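You operate a simulated robot arm through the tools that you are given. There is no shell and no other tool.

Carry out the task below with a simulated robot arm. There is one attempt and no reset: what you move stays moved.

Task
Put things in order on the work top of the long bench. At the end: the white crimp insert stands on top of the brown stock carton; the blue crimp insert stands where the black cable gland stood; the black cable gland stands where the white crimp insert stood; the yellow guide roller from the work top of the long bench stands on top of the white thermostat; the blue grease brush stands where the blue crimp insert stood; whatever was shut is shut again. Leave all else as you found it, and nothing knocked over.

The check looks at the end state, three seconds after you hand in, the way a careful person would. Anything else that was tipped, shoved, dropped, spilled or broken makes it a failure.

Robot
A 7-joint arm with a two-finger parallel gripper, fixed in place. Base frame: the origin is at the foot of the arm, x ahead of it, y to its left, z up; the work surface is at about z = 0. Readings come in mm, rad, newtons and seconds.
With the tool pointing down near the work surface it reaches from about 240 to 620 mm from the base axis. Its first joint turns from -1.152 to 1.152 rad. Payload 2.6 kg.
Tool frame: the origin (TCP) lies between the finger pads and is the grasp point; the fingertips stand 30 mm ahead of it; z points along the fingers, y is the line along which they close. The gripper opens to 94 mm. The fingers are 28 mm wide and 10 mm thick; the gripper's body (50 by 96 mm) begins 55 mm behind the TCP.
Orientation is told as [roll, pitch, yaw] about the base's x, y, z axes, in that order, counted from this pose: with the fingers straight down and closing along the base's y, the tool's x points along the base's -x, its y along +y and its z along -z.

Tools
- The arm moves only by the tool step_arm. Its arguments are lists of equal length, an entry for each row: "fingers": the gripper command, from -1 (fully open) to 1 (shut), values between in proportion; "delta_pos": the shift along the tool's x, y, z in mm, a list of three; "turn": the turn, a rotation vector about the tool's x, y, z in rad, a list of three. In form: {"fingers": [fingers, ...], "delta_pos": [[dx, dy, dz], ...], "turn": [[ax, ay, az], ...]}. A call has 1 to 20 rows; each row shifts and turns the commanded pose from where the row before left it, along the tool's axes as they then stand. Each row takes 0.2 s and may step no farther than 50 mm and 0.15 rad from the row before; otherwise, or with a gripper value out of range, the whole call is refused. A pose out of reach is approached as far as the arm can. The call stops where the force on the tool passes 40 N (or 10 N more than at its start, if that is more) or the arm is blocked; 0.2 s more then pass. The fingers move at their own pace (about 72 mm/s each) and stop on an object; they squeeze with about 23 N. The grip force told is the motor's: it shows also when the fingers shut on nothing. Time passes only in rows, and 0.2 s behind the last, so rows that do not move let the fingers close. It gives the time, the measured TCP pose, the force on the tool (base axes), the opening and the grip force at its end, in the units of the frame above (readings bear some noise), with the torque about the TCP (base axes, N m) and any sound that the robot's microphone picked up.
- Cameras (640 x 400 px; columns grow to the right, rows downward): "scene" is fixed at [22.3, 430.4, 547.3]; the picture's right is [-0.87, -0.50, 0.00], its down [-0.36, 0.62, -0.69] and it looks along [0.35, -0.60, -0.72] (base axes); focal length 311 px, centre (320, 200). "wrist" rides on the gripper at [76, 14, -102] in the tool frame; the picture's right is [-0.18, 0.98, 0.00], its down [-0.75, -0.14, -0.64] and it looks along [-0.63, -0.12, 0.77] (tool axes); focal length 243 px, centre (320, 200). There is no depth. A picture from a camera that has moved, and an enlarged one, comes with that camera's place and axes in the base frame and with its lens.
- snapshot(camera): a new picture of that camera. The clock stands still meanwhile.
- enlarge(camera, box): a new picture of the part [left, top, right, bottom] of that camera's present view, enlarged. The clock stands still meanwhile.
- job_done(): hands the job in; it is judged then, once.

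Nothing tells you positions but the pictures and the camera data. Unless the task says otherwise, let go and move clear before handing in.

The tools are called as name(argument=value, ...) on one line, values as JSON. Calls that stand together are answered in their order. step_arm: Moves the arm, as the interface text tells. Its arguments: {"type":"object","properties":{"fingers":{"type":"array","items":{"type":"number"}},"delta_pos":{"type":"array","items":{"type":"array","items":{"type":"number"}}},"turn":{"type":"array","items":{"type":"array","items":{"type":"number"}}}},"required":["fingers","delta_pos","turn"]} The other tools are called the same way: snapshot (camera) takes a picture; enlarge (camera, box) takes an enlarged picture of a part of a camera's view; job_done () hands the job in.

At the start:

```text
clock: 0.0
ee_pos: [324.4, 176.2, 241.7]
tool_rot: [0.0, -0.001, 0.0]
wrist_force: [-0.7, -0.1, -0.7]
moment: [-0.04, 0.03, 0.01]
opening: 93.9
grip_force: 0.1
```

scene: 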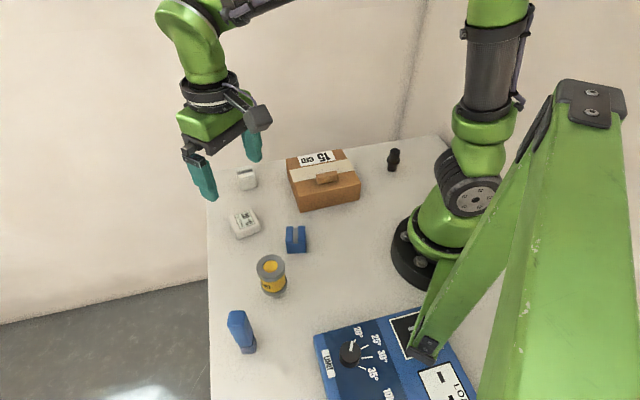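
wrist: 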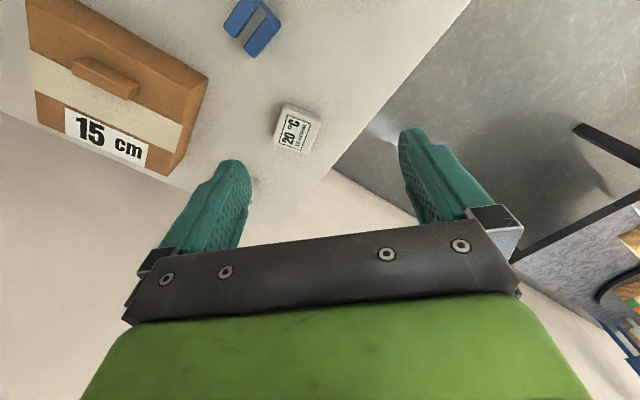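

I see a bench with a brown carton, a black gland, two white items, a blue insert, a yellow roller, a blue brush and a control panel. I will look closer before moving anything.

enlarge(camera="scene", box=[200, 120, 440, 270])

enlarge(camera="scene", box=[200, 240, 480, 400])

snapshot(camera="wrist")

```text
2.67 times, centred on (320, 195) of scene
camera zoom: at [22.3, 430.4, 547.3], right [-0.87, -0.5, 0.0], down [-0.36, 0.62, -0.69], along [0.35, -0.6, -0.72], focal length 830 px, centre (320, 213)
```

zoom: 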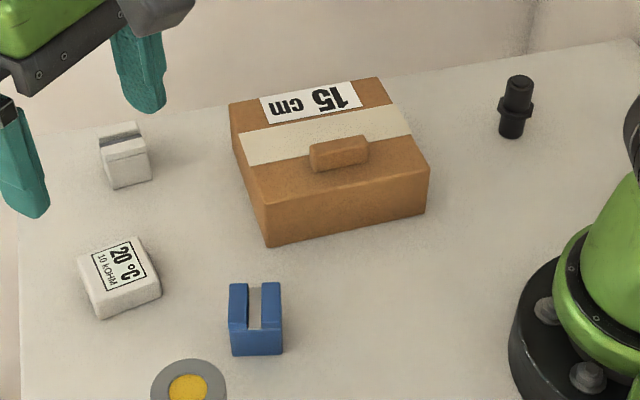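

```text
2.29 times, centred on (340, 320) of scene
camera zoom: at [22.3, 430.4, 547.3], right [-0.87, -0.5, 0.0], down [-0.36, 0.62, -0.69], along [0.35, -0.6, -0.72], focal length 711 px, centre (274, -74)
```

zoom: 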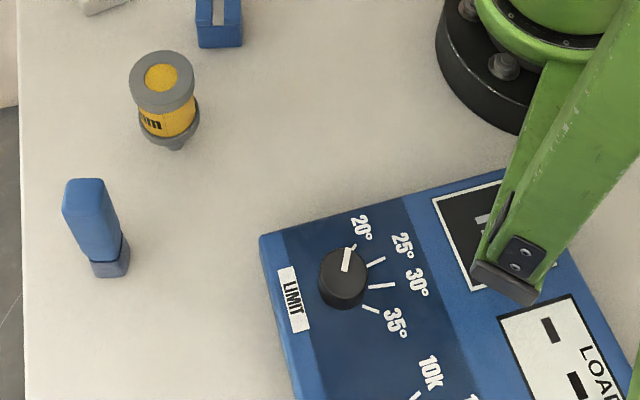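

```text
taken
camera wrist: at [249.2, 191.4, 344.0], right [0.18, 0.98, 0.0], down [0.75, -0.14, 0.64], along [0.63, -0.12, -0.77], focal length 243 px, centre (320, 200)
```

wrist: 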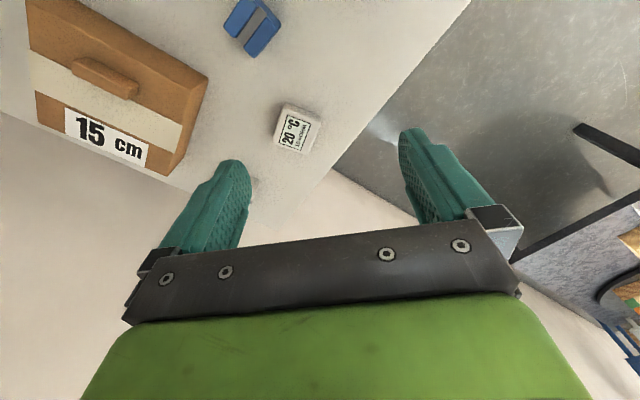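

The white insert (slotted) is behind the thermostat ("20 °C"), and the blue insert matches its form. I'll zoom in on each object to measure it.

enlarge(camera="scene", box=[220, 150, 316, 210])

enlarge(camera="scene", box=[220, 195, 316, 255])

enlarge(camera="scene", box=[220, 245, 316, 305])

enlarge(camera="scene", box=[210, 300, 306, 360])

enlarge(camera="scene", box=[280, 140, 376, 200])

enlarge(camera="scene", box=[344, 130, 440, 190])

```text
6.67 times, centred on (268, 180) of scene
camera zoom: at [22.3, 430.4, 547.3], right [-0.87, -0.5, 0.0], down [-0.36, 0.62, -0.69], along [0.35, -0.6, -0.72], focal length 2074 px, centre (667, 333)
```

zoom: 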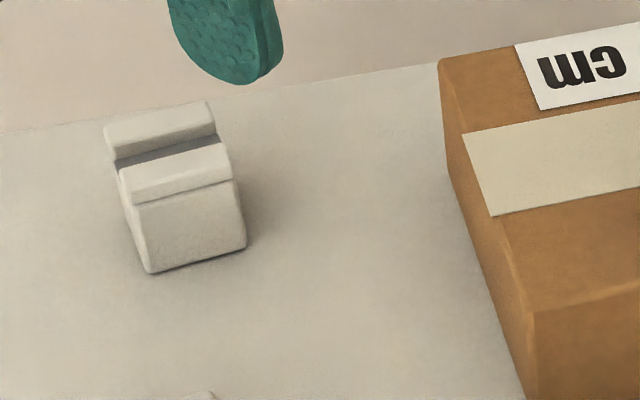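

```text
6.67 times, centred on (268, 225) of scene
camera zoom: at [22.3, 430.4, 547.3], right [-0.87, -0.5, 0.0], down [-0.36, 0.62, -0.69], along [0.35, -0.6, -0.72], focal length 2074 px, centre (667, 33)
```

zoom: 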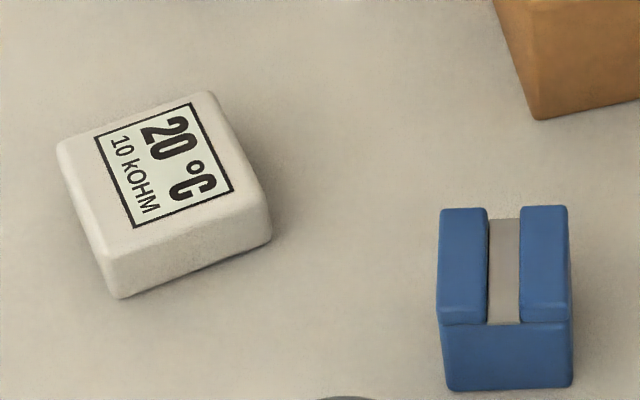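

```text
6.67 times, centred on (268, 275) of scene
camera zoom: at [22.3, 430.4, 547.3], right [-0.87, -0.5, 0.0], down [-0.36, 0.62, -0.69], along [0.35, -0.6, -0.72], focal length 2074 px, centre (667, -300)
```

zoom: 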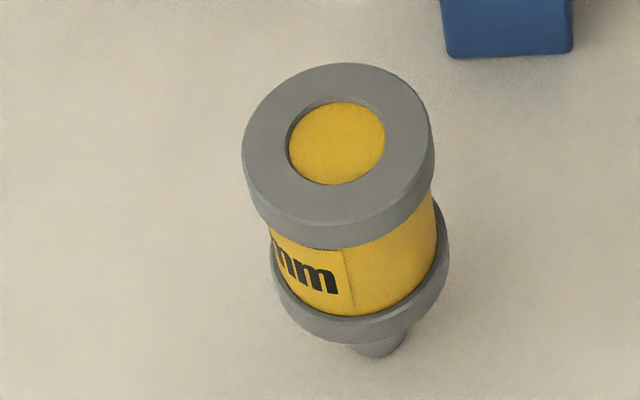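

```text
6.67 times, centred on (258, 330) of scene
camera zoom: at [22.3, 430.4, 547.3], right [-0.87, -0.5, 0.0], down [-0.36, 0.62, -0.69], along [0.35, -0.6, -0.72], focal length 2074 px, centre (733, -667)
```

zoom: 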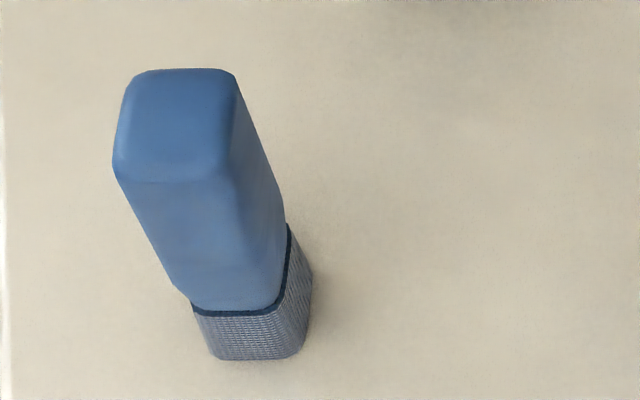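

```text
6.67 times, centred on (328, 170) of scene
camera zoom: at [22.3, 430.4, 547.3], right [-0.87, -0.5, 0.0], down [-0.36, 0.62, -0.69], along [0.35, -0.6, -0.72], focal length 2074 px, centre (267, 400)
```

zoom: 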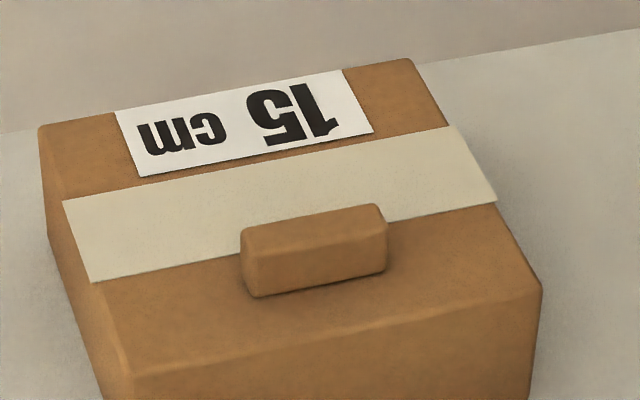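

```text
6.67 times, centred on (392, 160) of scene
camera zoom: at [22.3, 430.4, 547.3], right [-0.87, -0.5, 0.0], down [-0.36, 0.62, -0.69], along [0.35, -0.6, -0.72], focal length 2074 px, centre (-160, 467)
```

zoom: 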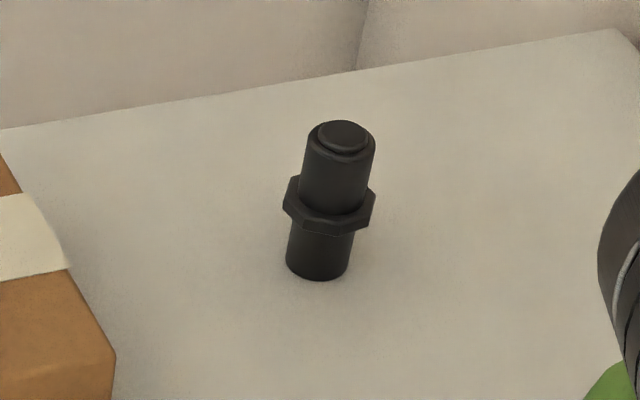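

The objects are measured from the scene camera: white insert about (480, 11), thermostat (390, 129), blue insert (264, 111), gland (177, -227), roller (231, 231), brush (213, 332), carton centre (306, -70) with its top at about z 56. First I turn the gripper and move over the white insert.

step_arm(fingers=[-1, -1, -1, -1, -1], delta_pos=[[0, 0, 0], [0, 0, 0], [0, 0, 0], [0, 0, 0], [0, 0, 0]], turn=[[0, 0, 0.13], [0, 0, 0.13], [0, 0, 0.13], [0, 0, 0.13], [0, 0, 0.127]])

```text
clock: 1.2
ee_pos: [323.7, 175.7, 242.0]
tool_rot: [0.001, 0.001, -0.649]
wrist_force: [0.1, -0.6, 0.0]
moment: [0.02, -0.02, 0.02]
opening: 94.0
grip_force: 0.1
```

The turn came out as expected (yaw -0.65). Next I move over the white insert at a safe height, staying clear of everything.

step_arm(fingers=[-1, -1, -1, -1, -1, -1, -1, -1], delta_pos=[[-22, -5, 10], [-22, -5, 10], [-22, -5, 10], [-22, -5, 10], [-22, -5, 10], [-22, -5, 10], [-22, -4, 10], [-22, -4, 0]], turn=[[0, 0, 0], [0, 0, 0], [0, 0, 0], [0, 0, 0], [0, 0, 0], [0, 0, 0], [0, 0, 0], [0, 0, 0]])

snapshot(camera="wrist")

snapshot(camera="scene")

```text
clock: 3.0
ee_pos: [439.9, 39.6, 171.1]
tool_rot: [-0.001, -0.001, -0.647]
wrist_force: [0.3, 0.5, -0.2]
moment: [0.01, 0.04, 0.0]
opening: 93.6
grip_force: 0.0
```

```text
taken
camera wrist: at [391.0, 97.6, 274.3], right [0.74, 0.67, 0.0], down [0.52, -0.57, 0.64], along [0.43, -0.47, -0.77], focal length 243 px, centre (320, 200)
```

wrist: 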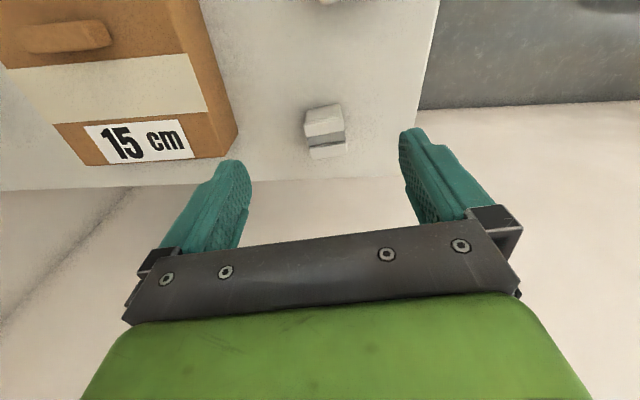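

```text
taken
```

scene: 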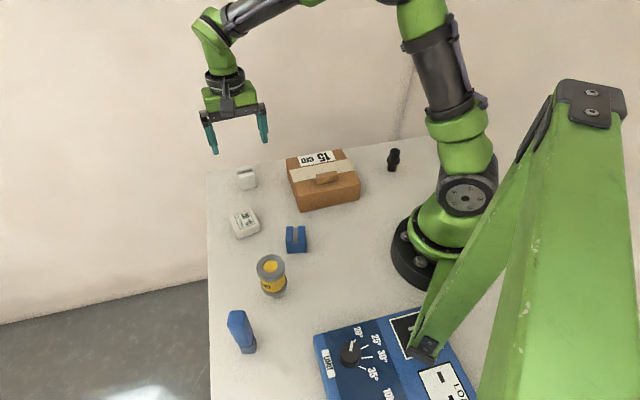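

The white insert is visible between the fingers. I zoom in on it to check its place with the wrist camera.

enlarge(camera="wrist", box=[272, 80, 400, 160])

enlarge(camera="wrist", box=[0, 0, 272, 170])

```text
5.00 times, centred on (336, 120) of wrist
camera zoom: at [391.0, 97.6, 274.3], right [0.74, 0.67, 0.0], down [0.52, -0.57, 0.64], along [0.43, -0.47, -0.77], focal length 1213 px, centre (240, 600)
```

zoom: 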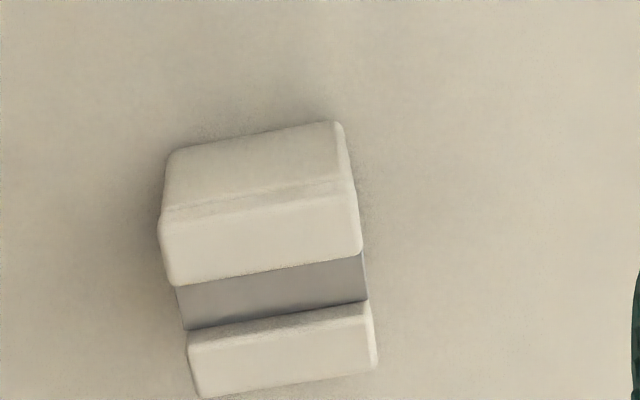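

```text
2.35 times, centred on (136, 85) of wrist
camera zoom: at [391.0, 97.6, 274.3], right [0.74, 0.67, 0.0], down [0.52, -0.57, 0.64], along [0.43, -0.47, -0.77], focal length 571 px, centre (753, 471)
```

zoom: 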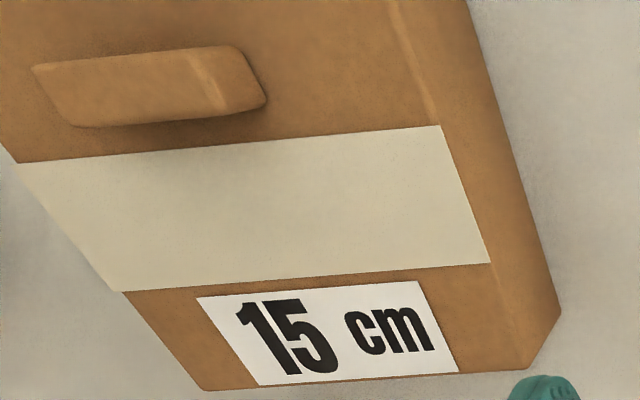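

Both views agree on the white insert at about (475, 15). I move directly over it, come part of the way down, and check the alignment.

step_arm(fingers=[-1, -1, -1, -1, -1], delta_pos=[[-20, 1, 0], [-22, 1, 0], [0, 0, 30], [0, 0, 30], [0, 0, 0]], turn=[[0, 0, 0], [0, 0, 0], [0, 0, 0], [0, 0, 0], [0, 0, 0]])

snapshot(camera="wrist")

enlarge(camera="scene", box=[180, 100, 340, 200])

```text
clock: 4.2
ee_pos: [475.4, 16.9, 111.1]
tool_rot: [0.0, 0.001, -0.649]
wrist_force: [1.0, -0.5, -0.2]
moment: [0.03, 0.0, 0.01]
opening: 94.0
grip_force: 0.1
```

```text
taken
camera wrist: at [425.7, 74.2, 214.2], right [0.74, 0.67, 0.0], down [0.52, -0.57, 0.64], along [0.43, -0.47, -0.77], focal length 243 px, centre (320, 200)
```

wrist: 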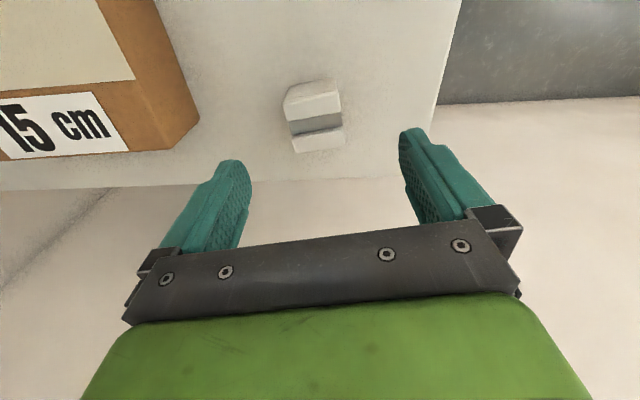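

```text
4.00 times, centred on (260, 150) of scene
camera zoom: at [22.3, 430.4, 547.3], right [-0.87, -0.5, 0.0], down [-0.36, 0.62, -0.69], along [0.35, -0.6, -0.72], focal length 1245 px, centre (560, 400)
```

zoom: 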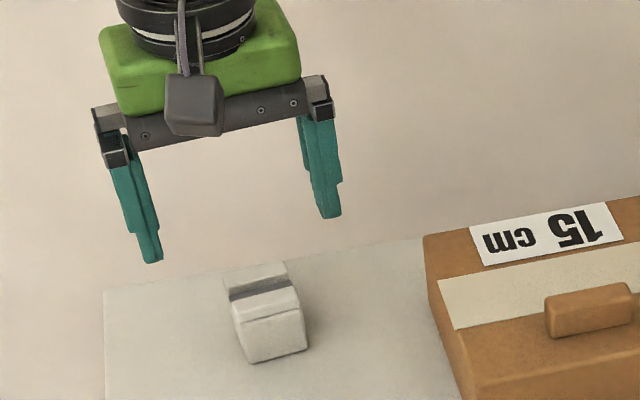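

The gripper is centred over the insert, so I lower it to grasp height and close.

step_arm(fingers=[-1, -1, -1, -1, -1, -1], delta_pos=[[2, 0, 20], [0, 0, 20], [0, 0, 16], [0, 0, 10], [0, 0, 9], [0, 0, 0]], turn=[[0, 0, 0], [0, 0, 0], [0, 0, 0], [0, 0, 0], [0, 0, 0], [0, 0, 0]])

enlarge(camera="scene", box=[180, 100, 340, 200])

snapshot(camera="wrist")

```text
clock: 5.6
ee_pos: [474.7, 18.6, 36.1]
tool_rot: [0.001, 0.001, -0.648]
wrist_force: [-0.7, -0.5, 0.1]
moment: [0.01, -0.01, 0.02]
opening: 93.8
grip_force: 0.1
```

```text
4.00 times, centred on (260, 150) of scene
camera zoom: at [22.3, 430.4, 547.3], right [-0.87, -0.5, 0.0], down [-0.36, 0.62, -0.69], along [0.35, -0.6, -0.72], focal length 1245 px, centre (560, 400)
```

zoom: 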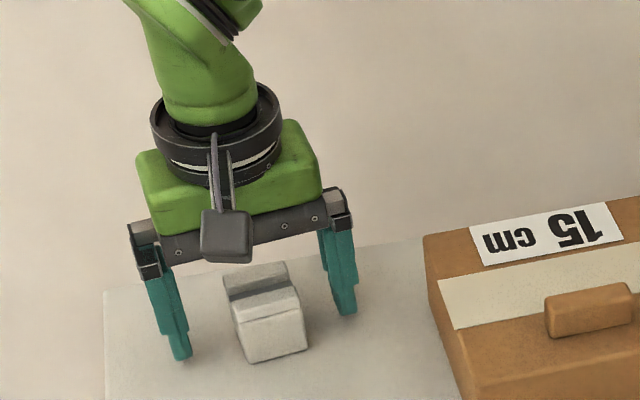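

```text
taken
camera wrist: at [423.6, 75.9, 138.4], right [0.74, 0.67, 0.0], down [0.52, -0.57, 0.64], along [0.43, -0.47, -0.77], focal length 243 px, centre (320, 200)
```

wrist: 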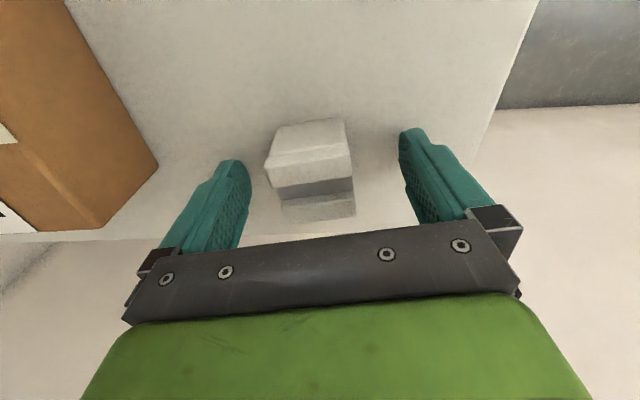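

The fingers straddle the insert cleanly. I close on it now.

step_arm(fingers=[0.0, 0.1, 0.3, 1, 1], delta_pos=[[0, 0, 0], [0, 0, 0], [0, 0, 0], [0, 0, 0], [0, 0, 0]], turn=[[0, 0, 0], [0, 0, 0], [0, 0, 0], [0, 0, 0], [0, 0, 0]])

snapshot(camera="wrist")

enlarge(camera="scene", box=[180, 100, 340, 200])

```text
clock: 6.8
ee_pos: [474.2, 17.8, 35.6]
tool_rot: [-0.001, 0.0, -0.646]
wrist_force: [-0.5, -0.9, 0.1]
moment: [0.01, 0.05, 0.01]
opening: 44.2
grip_force: 22.4
```

```text
taken
camera wrist: at [423.6, 75.9, 138.6], right [0.74, 0.67, 0.0], down [0.52, -0.57, 0.64], along [0.43, -0.47, -0.77], focal length 243 px, centre (320, 200)
```

wrist: 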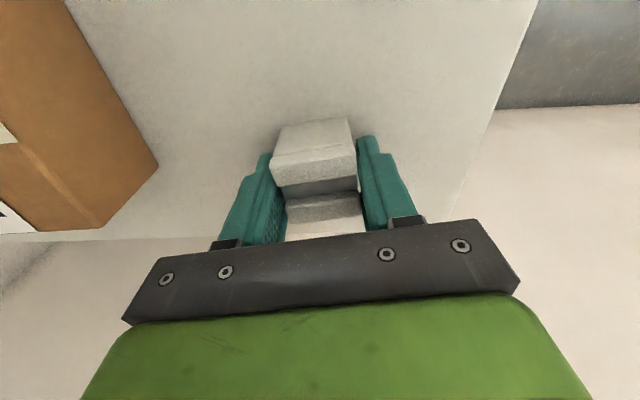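

```text
4.00 times, centred on (260, 150) of scene
camera zoom: at [22.3, 430.4, 547.3], right [-0.87, -0.5, 0.0], down [-0.36, 0.62, -0.69], along [0.35, -0.6, -0.72], focal length 1245 px, centre (560, 400)
```

zoom: 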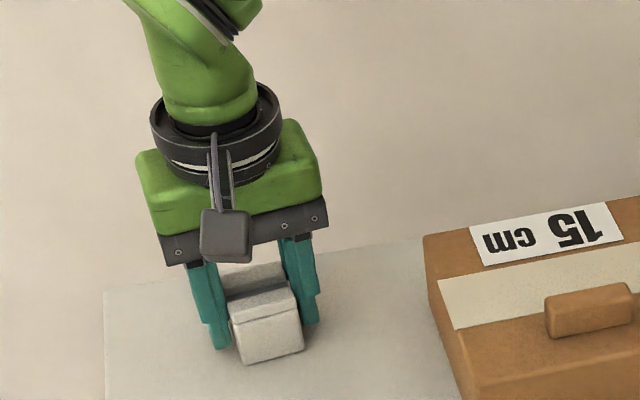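

The white insert is held (opening 44, grip 22 N). I lift it gently, turn to match the carton's edges, and look at the carton from above.

step_arm(fingers=[1, 1, 1, 1, 1, 1, 1, 1], delta_pos=[[0, 0, -8], [0, 0, -15], [0, 0, -25], [0, 0, -35], [0, 0, -35], [0, 0, -30], [0, 0, 0], [0, 0, 0]], turn=[[0, 0, 0], [0, 0, 0], [0, 0, 0], [0, 0, 0], [0, 0, 0], [0, 0, 0], [0, 0, 0.11], [0, 0, 0]])

step_arm(fingers=[1, 1, 1, 1, 1], delta_pos=[[12, -20, 0], [12, -22, 0], [12, -22, 0], [12, -22, 0], [0, 0, 0]], turn=[[0, 0, 0], [0, 0, 0], [0, 0, 0], [0, 0, 0], [0, 0, 0]])

snapshot(camera="wrist")

snapshot(camera="scene")

```text
clock: 8.6
ee_pos: [474.0, 16.4, 185.7]
tool_rot: [0.0, 0.0, -0.759]
wrist_force: [-0.4, 0.1, -1.9]
moment: [-0.02, 0.0, 0.02]
opening: 44.2
grip_force: 23.1
```

```text
clock: 9.8
ee_pos: [380.3, -11.4, 184.8]
tool_rot: [-0.001, 0.001, -0.757]
wrist_force: [-0.9, 0.4, -2.4]
moment: [0.01, 0.02, 0.01]
opening: 44.4
grip_force: 22.6
```

```text
taken
camera wrist: at [336.1, 51.7, 286.5], right [0.81, 0.59, 0.0], down [0.45, -0.62, 0.64], along [0.38, -0.52, -0.77], focal length 243 px, centre (320, 200)
```

wrist: 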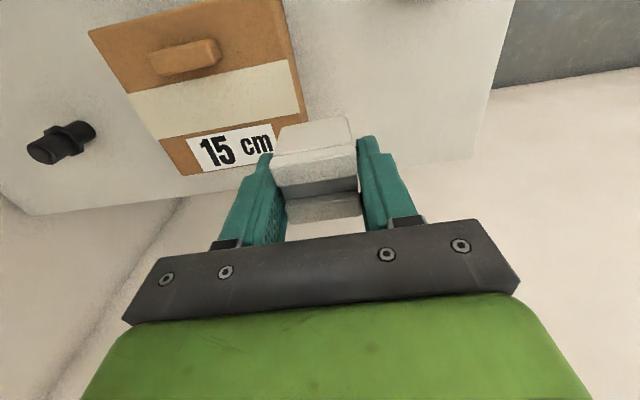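

```text
taken
```

scene: 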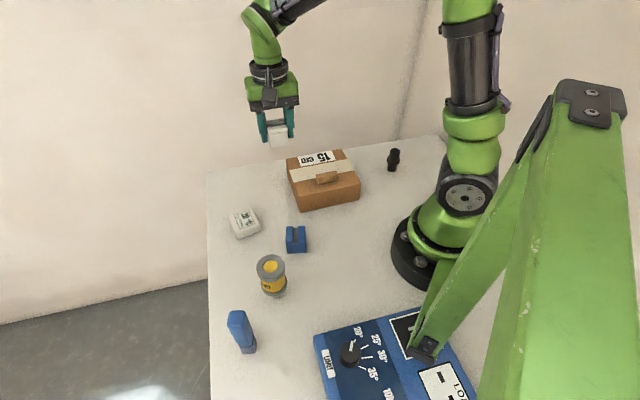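

The insert is held upright. I zoom in on the carton and gland in the wrist view to refine where they are.

enlarge(camera="wrist", box=[70, 0, 310, 150])

enlarge(camera="wrist", box=[70, 100, 310, 250])

enlarge(camera="wrist", box=[10, 100, 122, 170])

```text
2.67 times, centred on (190, 75) of wrist
camera zoom: at [336.1, 51.7, 286.5], right [0.81, 0.59, 0.0], down [0.45, -0.62, 0.64], along [0.38, -0.52, -0.77], focal length 647 px, centre (667, 533)
```

zoom: 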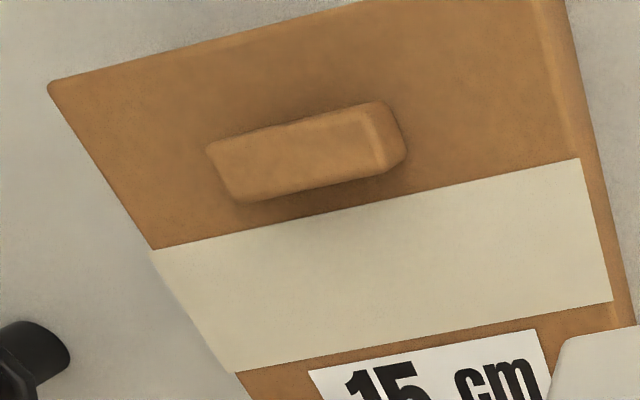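

```text
2.67 times, centred on (190, 175) of wrist
camera zoom: at [336.1, 51.7, 286.5], right [0.81, 0.59, 0.0], down [0.45, -0.62, 0.64], along [0.38, -0.52, -0.77], focal length 647 px, centre (667, 267)
```

zoom: 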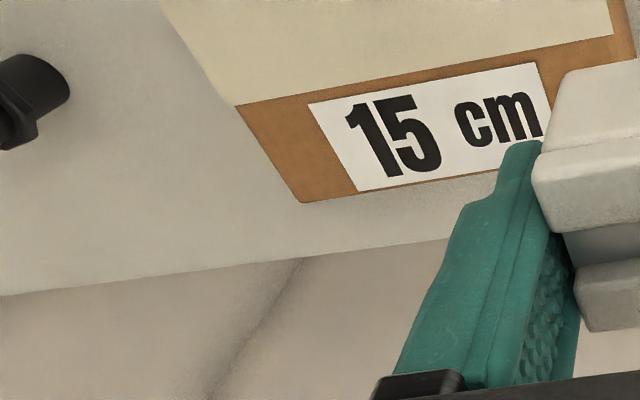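

```text
5.71 times, centred on (66, 135) of wrist
camera zoom: at [336.1, 51.7, 286.5], right [0.81, 0.59, 0.0], down [0.45, -0.62, 0.64], along [0.38, -0.52, -0.77], focal length 1386 px, centre (1771, 571)
```

zoom: 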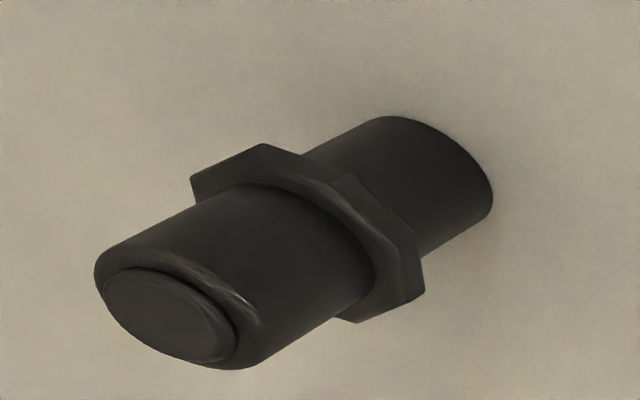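

The carton's back half is clear, centred near (318, -79) with its top at about z 57, and the gland is at (175.5, -221). I carry the insert over the carton's clear area and start lowering.

step_arm(fingers=[1, 1, 1, 1, 1, 1, 1, 1, 1], delta_pos=[[0, -24, 0], [0, -24, 0], [-1, -24, 0], [0, -20, 0], [0, 0, 20], [0, 0, 25], [0, 0, 20], [0, 0, 12], [0, 0, 0]], turn=[[0, 0, 0], [0, 0, 0], [0, 0, 0], [0, 0, 0], [0, 0, 0], [0, 0, 0], [0, 0, 0], [0, 0, 0], [0, 0, 0]])

snapshot(camera="wrist")

enlarge(camera="scene", box=[240, 90, 400, 220])

```text
clock: 11.8
ee_pos: [317.7, -79.0, 107.9]
tool_rot: [0.002, 0.001, -0.757]
wrist_force: [0.1, -0.2, -1.2]
moment: [0.0, 0.0, -0.02]
opening: 44.5
grip_force: 23.3
```

```text
taken
camera wrist: at [273.7, -16.4, 210.1], right [0.81, 0.59, 0.0], down [0.45, -0.62, 0.64], along [0.38, -0.52, -0.77], focal length 243 px, centre (320, 200)
```

wrist: 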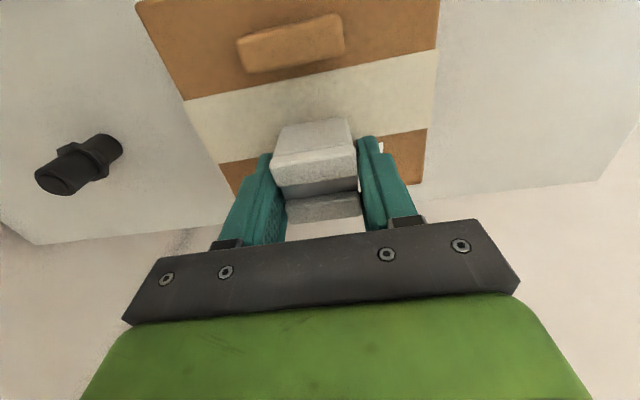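

```text
3.08 times, centred on (320, 155) of scene
camera zoom: at [22.3, 430.4, 547.3], right [-0.87, -0.5, 0.0], down [-0.36, 0.62, -0.69], along [0.35, -0.6, -0.72], focal length 957 px, centre (320, 338)
```

zoom: 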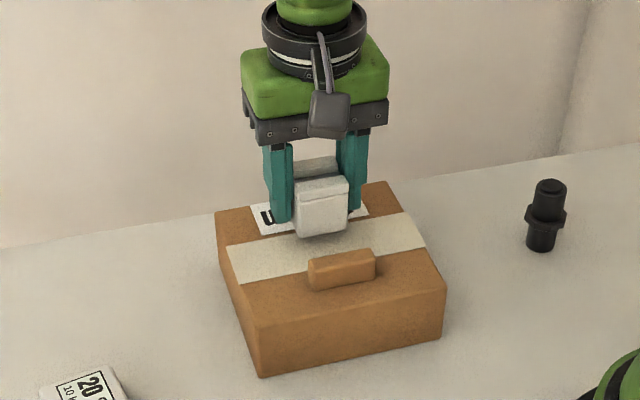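

The insert is above the clear back part of the carton. I lower it in small steps while watching the force.

step_arm(fingers=[1, 1, 1, 1], delta_pos=[[0, 0, 6], [0, 0, 4], [0, 0, 2], [0, 0, 0]], turn=[[0, 0, 0], [0, 0, 0], [0, 0, 0], [0, 0, 0]])

step_arm(fingers=[1, 1, 1], delta_pos=[[0, 0, 1], [0, 0, 1], [0, 0, 0]], turn=[[0, 0, 0], [0, 0, 0], [0, 0, 0]])

enlarge(camera="scene", box=[276, 140, 356, 200])

```text
clock: 12.8
ee_pos: [317.8, -79.8, 94.9]
tool_rot: [0.0, 0.0, -0.757]
wrist_force: [0.2, 0.1, -1.1]
moment: [-0.01, 0.02, 0.01]
opening: 44.3
grip_force: 23.0
```

```text
clock: 13.6
ee_pos: [317.9, -80.4, 95.1]
tool_rot: [0.0, -0.001, -0.757]
wrist_force: [-5.0, 0.2, 13.7]
moment: [0.12, 0.2, 0.04]
opening: 44.4
grip_force: 23.5
```

```text
6.67 times, centred on (316, 170) of scene
camera zoom: at [22.3, 430.4, 547.3], right [-0.87, -0.5, 0.0], down [-0.36, 0.62, -0.69], along [0.35, -0.6, -0.72], focal length 2074 px, centre (347, 400)
```

zoom: 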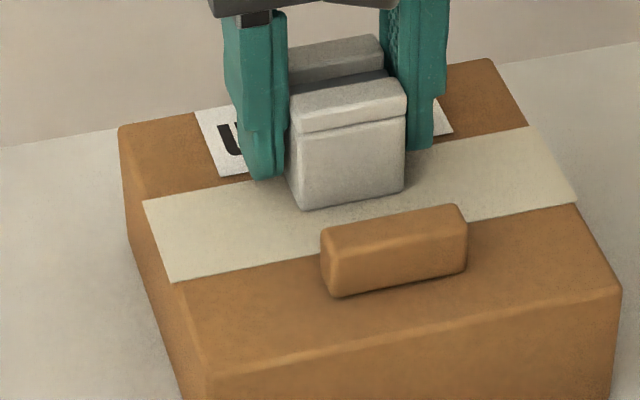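

The insert has touched down (about 14 N up). I open the fingers and lift away straight up.

step_arm(fingers=[1, 0.0, -0.2, -0.5, -0.6, -0.6, -0.6, -0.6, -0.6], delta_pos=[[0, 0, -0.8], [0, 0, 0], [0, 0, 0], [0, 0, 0], [0, 0, 0], [0, 0, -10], [0, 0, -25], [0, 0, -35], [0, 0, -35]], turn=[[0, 0, 0], [0, 0, 0], [0, 0, 0], [0, 0, 0], [0, 0, 0], [0, 0, 0], [0, 0, 0], [0, 0, 0], [0, 0, 0]])

snapshot(camera="wrist")

enlarge(camera="scene", box=[276, 140, 356, 200])

```text
clock: 15.6
ee_pos: [317.0, -80.2, 201.3]
tool_rot: [-0.001, -0.001, -0.754]
wrist_force: [-0.1, 0.5, 0.8]
moment: [0.02, 0.01, -0.01]
opening: 75.5
grip_force: 0.0
```

```text
taken
camera wrist: at [274.0, -16.2, 303.4], right [0.81, 0.59, 0.0], down [0.45, -0.62, 0.64], along [0.38, -0.52, -0.77], focal length 243 px, centre (320, 200)
```

wrist: 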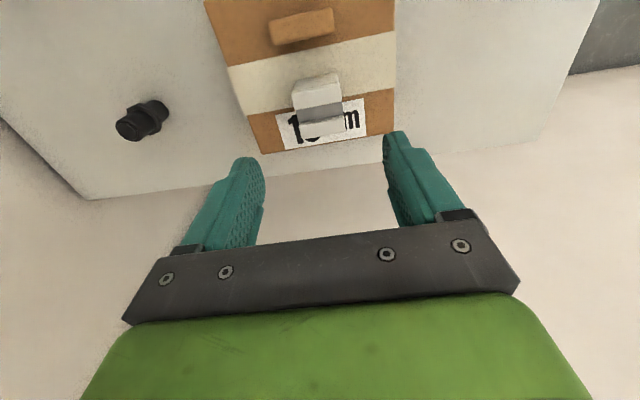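

```text
6.67 times, centred on (316, 170) of scene
camera zoom: at [22.3, 430.4, 547.3], right [-0.87, -0.5, 0.0], down [-0.36, 0.62, -0.69], along [0.35, -0.6, -0.72], focal length 2074 px, centre (347, 400)
```

zoom: 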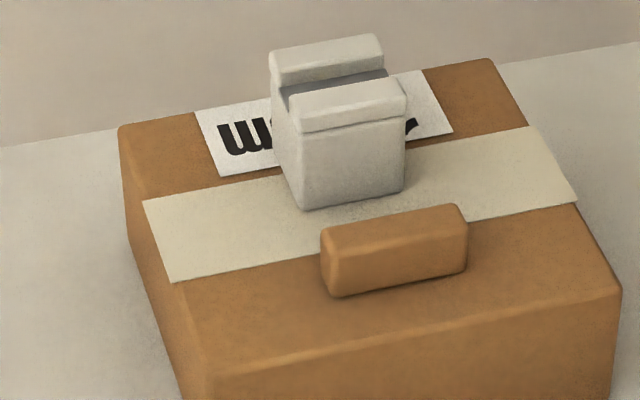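

The white insert stands on the carton, clear of the handle. Next I move over the black gland at about (175.5, -221) and look at its nut orientation.

step_arm(fingers=[-0.6, -0.6, -0.6, -0.6, -0.6, -0.6, -0.6, -0.6, -0.6], delta_pos=[[1, -25, 0], [1, -35, 0], [1, -35, 0], [1, -35, 0], [1, -35, 0], [1, -34, 0], [0, 0, 25], [0, 0, 25], [0, 0, 0]], turn=[[0, 0, 0], [0, 0, 0], [0, 0, 0], [0, 0, 0], [0, 0, 0], [0, 0, 0], [0, 0, 0], [0, 0, 0], [0, 0, 0]])

snapshot(camera="wrist")

snapshot(camera="scene")

```text
clock: 17.6
ee_pos: [177.0, -220.3, 148.6]
tool_rot: [0.0, 0.001, -0.758]
wrist_force: [0.3, -0.3, 0.5]
moment: [0.02, 0.0, 0.01]
opening: 75.3
grip_force: 0.1
```

```text
taken
camera wrist: at [132.1, -156.7, 251.7], right [0.81, 0.59, 0.0], down [0.45, -0.62, 0.64], along [0.38, -0.52, -0.77], focal length 243 px, centre (320, 200)
```

wrist: 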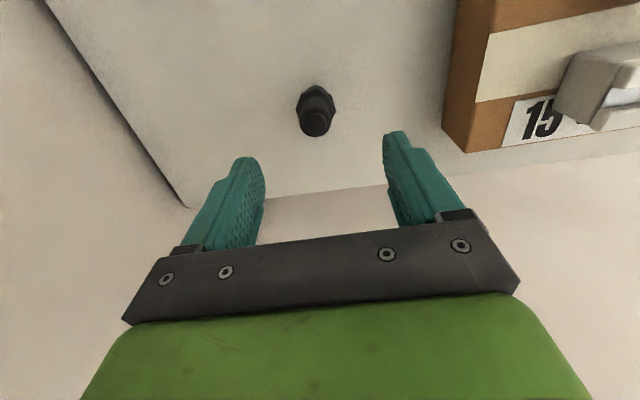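

```text
taken
```

scene: 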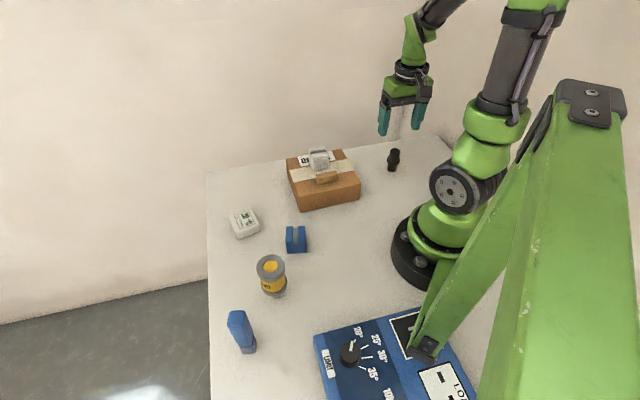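

enlarge(camera="wrist", box=[280, 70, 360, 150])

```text
5.00 times, centred on (320, 110) of wrist
camera zoom: at [132.1, -156.7, 251.7], right [0.81, 0.59, 0.0], down [0.45, -0.62, 0.64], along [0.38, -0.52, -0.77], focal length 1213 px, centre (320, 650)
```

zoom: 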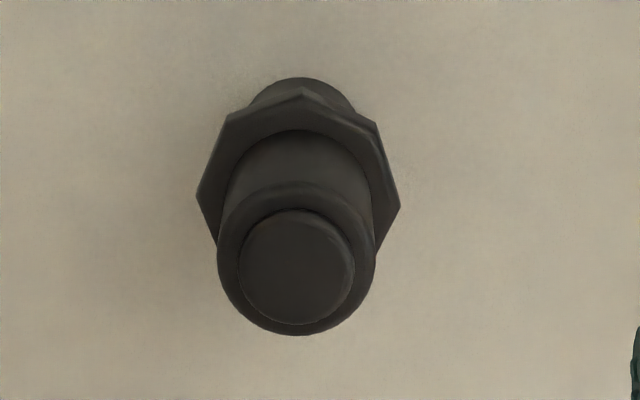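

The nut is octagonal, so I turn slightly to line up with its flats, centre over (175, -222), lower to the nut and close.

step_arm(fingers=[-0.6, -0.6, -0.6, -0.6, -0.6, -0.6, -0.6, -0.6], delta_pos=[[0.4, -2.5, 0], [0, 0, 0], [0, 0, 30], [0, 0, 30], [0, 0, 25], [0, 0, 15], [0, 0, 12], [0, 0, 0]], turn=[[0, 0, 0], [0, 0, -0.14], [0, 0, 0], [0, 0, 0], [0, 0, 0], [0, 0, 0], [0, 0, 0], [0, 0, 0]])

snapshot(camera="wrist")

enlarge(camera="scene", box=[340, 80, 460, 180])

```text
clock: 19.4
ee_pos: [175.2, -221.5, 37.5]
tool_rot: [0.002, 0.0, -0.616]
wrist_force: [-0.4, 0.4, 0.1]
moment: [0.0, 0.03, -0.02]
opening: 75.3
grip_force: 0.0
```

```text
taken
camera wrist: at [122.7, -165.3, 140.0], right [0.72, 0.7, 0.0], down [0.53, -0.55, 0.64], along [0.45, -0.46, -0.77], focal length 243 px, centre (320, 200)
```

wrist: 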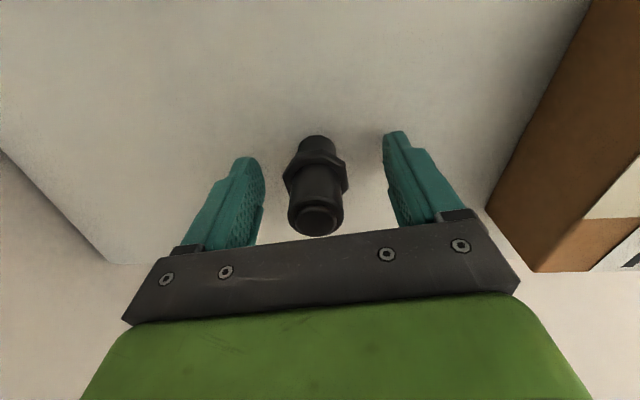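

```text
4.00 times, centred on (400, 130) of scene
camera zoom: at [22.3, 430.4, 547.3], right [-0.87, -0.5, 0.0], down [-0.36, 0.62, -0.69], along [0.35, -0.6, -0.72], focal length 1245 px, centre (0, 480)
```

zoom: 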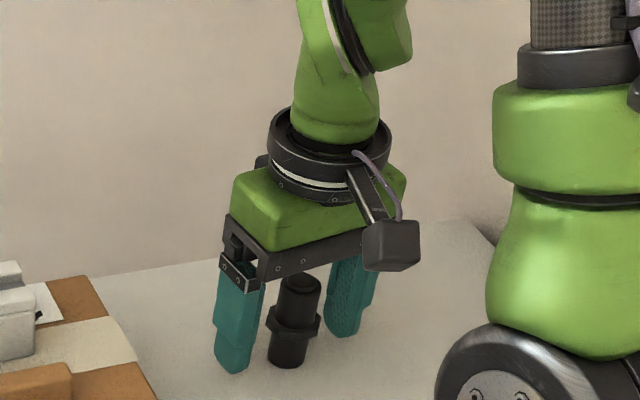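

The fingers straddle the gland evenly. I close gently on the nut.

step_arm(fingers=[-0.1, 0.1, 0.2, 1, 1, 1], delta_pos=[[0, 0, 0], [0, 0, 0], [0, 0, 0], [0, 0, 0], [0, 0, 0], [0, 0, 0]], turn=[[0, 0, 0], [0, 0, 0], [0, 0, 0], [0, 0, 0], [0, 0, 0], [0, 0, 0]])

snapshot(camera="wrist")

enlarge(camera="scene", box=[340, 80, 460, 180])

```text
clock: 20.8
ee_pos: [174.6, -222.1, 38.3]
tool_rot: [0.0, 0.002, -0.616]
wrist_force: [-0.8, 0.3, 0.6]
moment: [-0.03, 0.01, 0.02]
opening: 25.1
grip_force: 23.1
```

```text
taken
camera wrist: at [122.7, -165.4, 140.2], right [0.72, 0.7, 0.0], down [0.53, -0.55, 0.64], along [0.45, -0.46, -0.77], focal length 243 px, centre (320, 200)
```

wrist: 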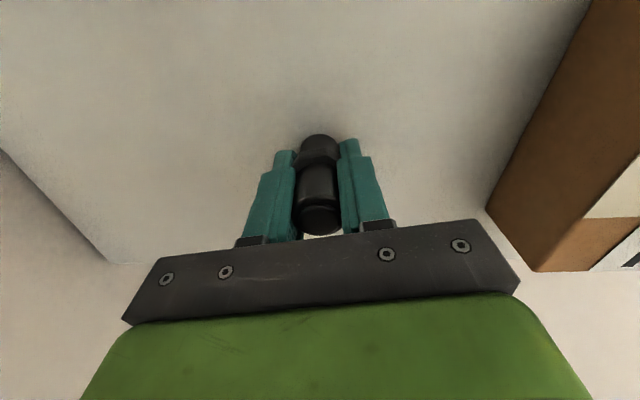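

```text
4.00 times, centred on (400, 130) of scene
camera zoom: at [22.3, 430.4, 547.3], right [-0.87, -0.5, 0.0], down [-0.36, 0.62, -0.69], along [0.35, -0.6, -0.72], focal length 1245 px, centre (0, 480)
```

zoom: 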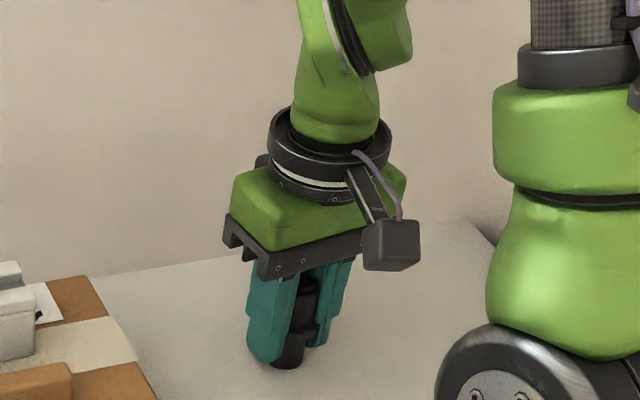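

The gland is held on its body (25 mm). I lift it and carry it high over the carton to where the white insert stood, about (474, 15.5).

step_arm(fingers=[1, 1, 1, 1, 1, 1], delta_pos=[[0, 0, -8], [0, 0, -20], [0, 0, -35], [0, 0, -40], [0, 0, -40], [0, 0, -20]], turn=[[0, 0, 0], [0, 0, 0], [0, 0, 0], [0, 0, 0], [0, 0, 0], [0, 0, 0]])

step_arm(fingers=[1, 1, 1, 1, 1, 1, 1, 1, 1, 1, 1, 1, 1, 1], delta_pos=[[-6, 20, 0], [-8, 28, 0], [-9, 30, 0], [-9, 30, 0], [-9, 30, 0], [-9, 30, 0], [-9, 30, 0], [-9, 30, 0], [-9, 30, 0], [-9, 30, 0], [-8, 30, 0], [-7, 27, 0], [-6, 22, 0], [0, 0, 0]], turn=[[0, 0, 0], [0, 0, 0], [0, 0, 0], [0, 0, 0], [0, 0, 0], [0, 0, 0], [0, 0, 0], [0, 0, 0], [0, 0, 0], [0, 0, 0], [0, 0, 0], [0, 0, 0], [0, 0, 0], [0, 0, 0]])

snapshot(camera="scene")

snapshot(camera="wrist")

```text
clock: 22.2
ee_pos: [175.5, -222.5, 200.8]
tool_rot: [0.0, -0.001, -0.618]
wrist_force: [-0.1, 0.7, -0.9]
moment: [-0.01, 0.01, 0.01]
opening: 25.2
grip_force: 22.7
```

```text
clock: 25.2
ee_pos: [475.1, 15.5, 200.5]
tool_rot: [0.001, 0.0, -0.616]
wrist_force: [0.5, 0.9, -1.1]
moment: [0.01, 0.01, 0.03]
opening: 25.2
grip_force: 23.0
```

```text
taken
```

scene: 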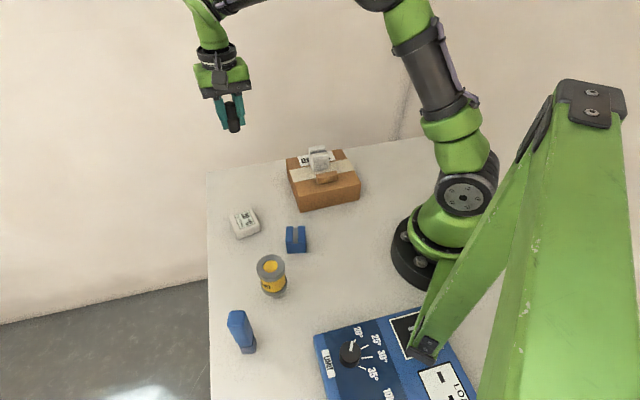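

```text
taken
camera wrist: at [422.2, 72.1, 303.1], right [0.72, 0.7, 0.0], down [0.53, -0.55, 0.64], along [0.45, -0.46, -0.77], focal length 243 px, centre (320, 200)
```

wrist: 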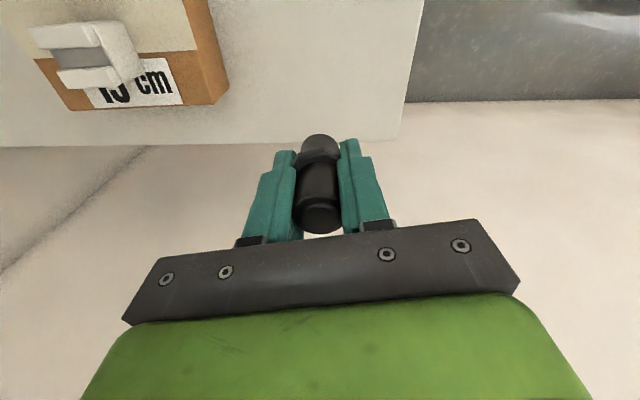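

The gland is over the white insert's old spot. I lower it, slowly at the end.

step_arm(fingers=[1, 1, 1, 1, 1, 1, 1, 1, 1, 1], delta_pos=[[-0.5, 0, 20], [0, 0, 35], [0, 0, 35], [0, 0, 30], [0, 0, 20], [0, 0, 10], [0, 0, 5], [0, 0, 4], [0, 0, 2], [0, 0, 0]], turn=[[0, 0, 0], [0, 0, 0], [0, 0, 0], [0, 0, 0], [0, 0, 0], [0, 0, 0], [0, 0, 0], [0, 0, 0], [0, 0, 0], [0, 0, 0]])

step_arm(fingers=[1, 1], delta_pos=[[0, 0, 1], [0, 0, 0]], turn=[[0, 0, 0], [0, 0, 0]])

enlarge(camera="scene", box=[190, 110, 310, 200])

```text
clock: 27.4
ee_pos: [475.2, 16.0, 39.3]
tool_rot: [0.001, 0.001, -0.617]
wrist_force: [-1.2, -0.3, -1.6]
moment: [-0.02, 0.02, -0.01]
opening: 25.3
grip_force: 22.5
```

```text
clock: 28.0
ee_pos: [475.4, 15.2, 39.5]
tool_rot: [0.001, 0.0, -0.616]
wrist_force: [-3.2, 0.1, 7.2]
moment: [-0.01, 0.14, -0.04]
opening: 25.1
grip_force: 23.1
```

```text
4.44 times, centred on (250, 155) of scene
camera zoom: at [22.3, 430.4, 547.3], right [-0.87, -0.5, 0.0], down [-0.36, 0.62, -0.69], along [0.35, -0.6, -0.72], focal length 1383 px, centre (631, 400)
```

zoom: 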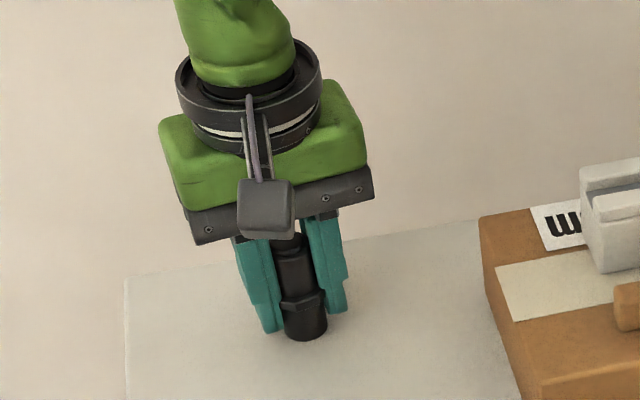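

The gland has touched the bench (7 N up). I release and lift away.

step_arm(fingers=[0.8, 0.3, 0.0, -0.3, -0.4, -0.4, -0.4, -0.4, -0.4], delta_pos=[[0, 0, 0], [0, 0, 0], [0, 0, 0], [0, 0, 0], [0, 0, 0], [0, 0, -12], [0, 0, -30], [0, 0, -45], [0, 0, -45]], turn=[[0, 0, 0], [0, 0, 0], [0, 0, 0], [0, 0, 0], [0, 0, 0], [0, 0, 0], [0, 0, 0], [0, 0, 0], [0, 0, 0]])

snapshot(camera="scene")

snapshot(camera="wrist")

enlarge(camera="scene", box=[220, 150, 316, 210])

```text
clock: 30.0
ee_pos: [476.2, 16.1, 169.8]
tool_rot: [0.001, -0.001, -0.616]
wrist_force: [0.1, -0.7, 0.7]
moment: [0.01, 0.0, -0.01]
opening: 65.9
grip_force: 0.0
```

```text
taken
```

scene: 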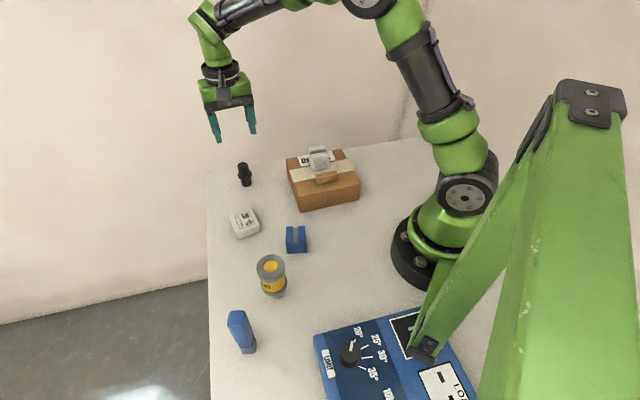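

```text
taken
camera wrist: at [423.4, 71.1, 272.9], right [0.72, 0.7, 0.0], down [0.53, -0.55, 0.64], along [0.45, -0.46, -0.77], focal length 243 px, centre (320, 200)
```

wrist: 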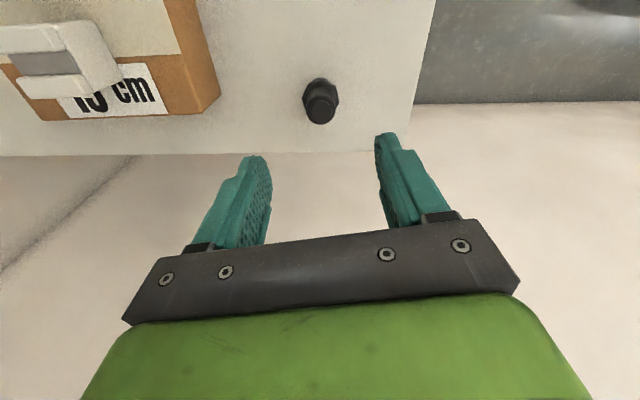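

```text
6.67 times, centred on (268, 180) of scene
camera zoom: at [22.3, 430.4, 547.3], right [-0.87, -0.5, 0.0], down [-0.36, 0.62, -0.69], along [0.35, -0.6, -0.72], focal length 2074 px, centre (667, 333)
```

zoom: 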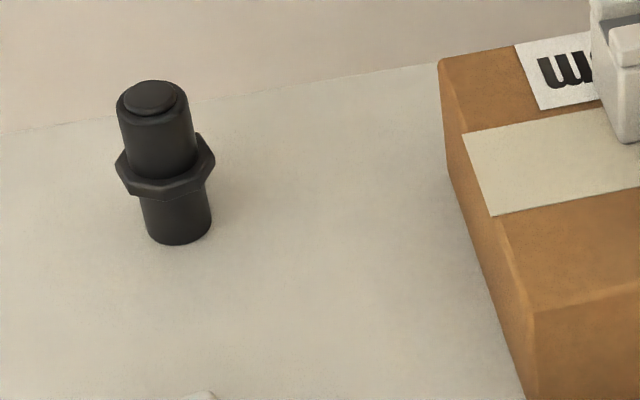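

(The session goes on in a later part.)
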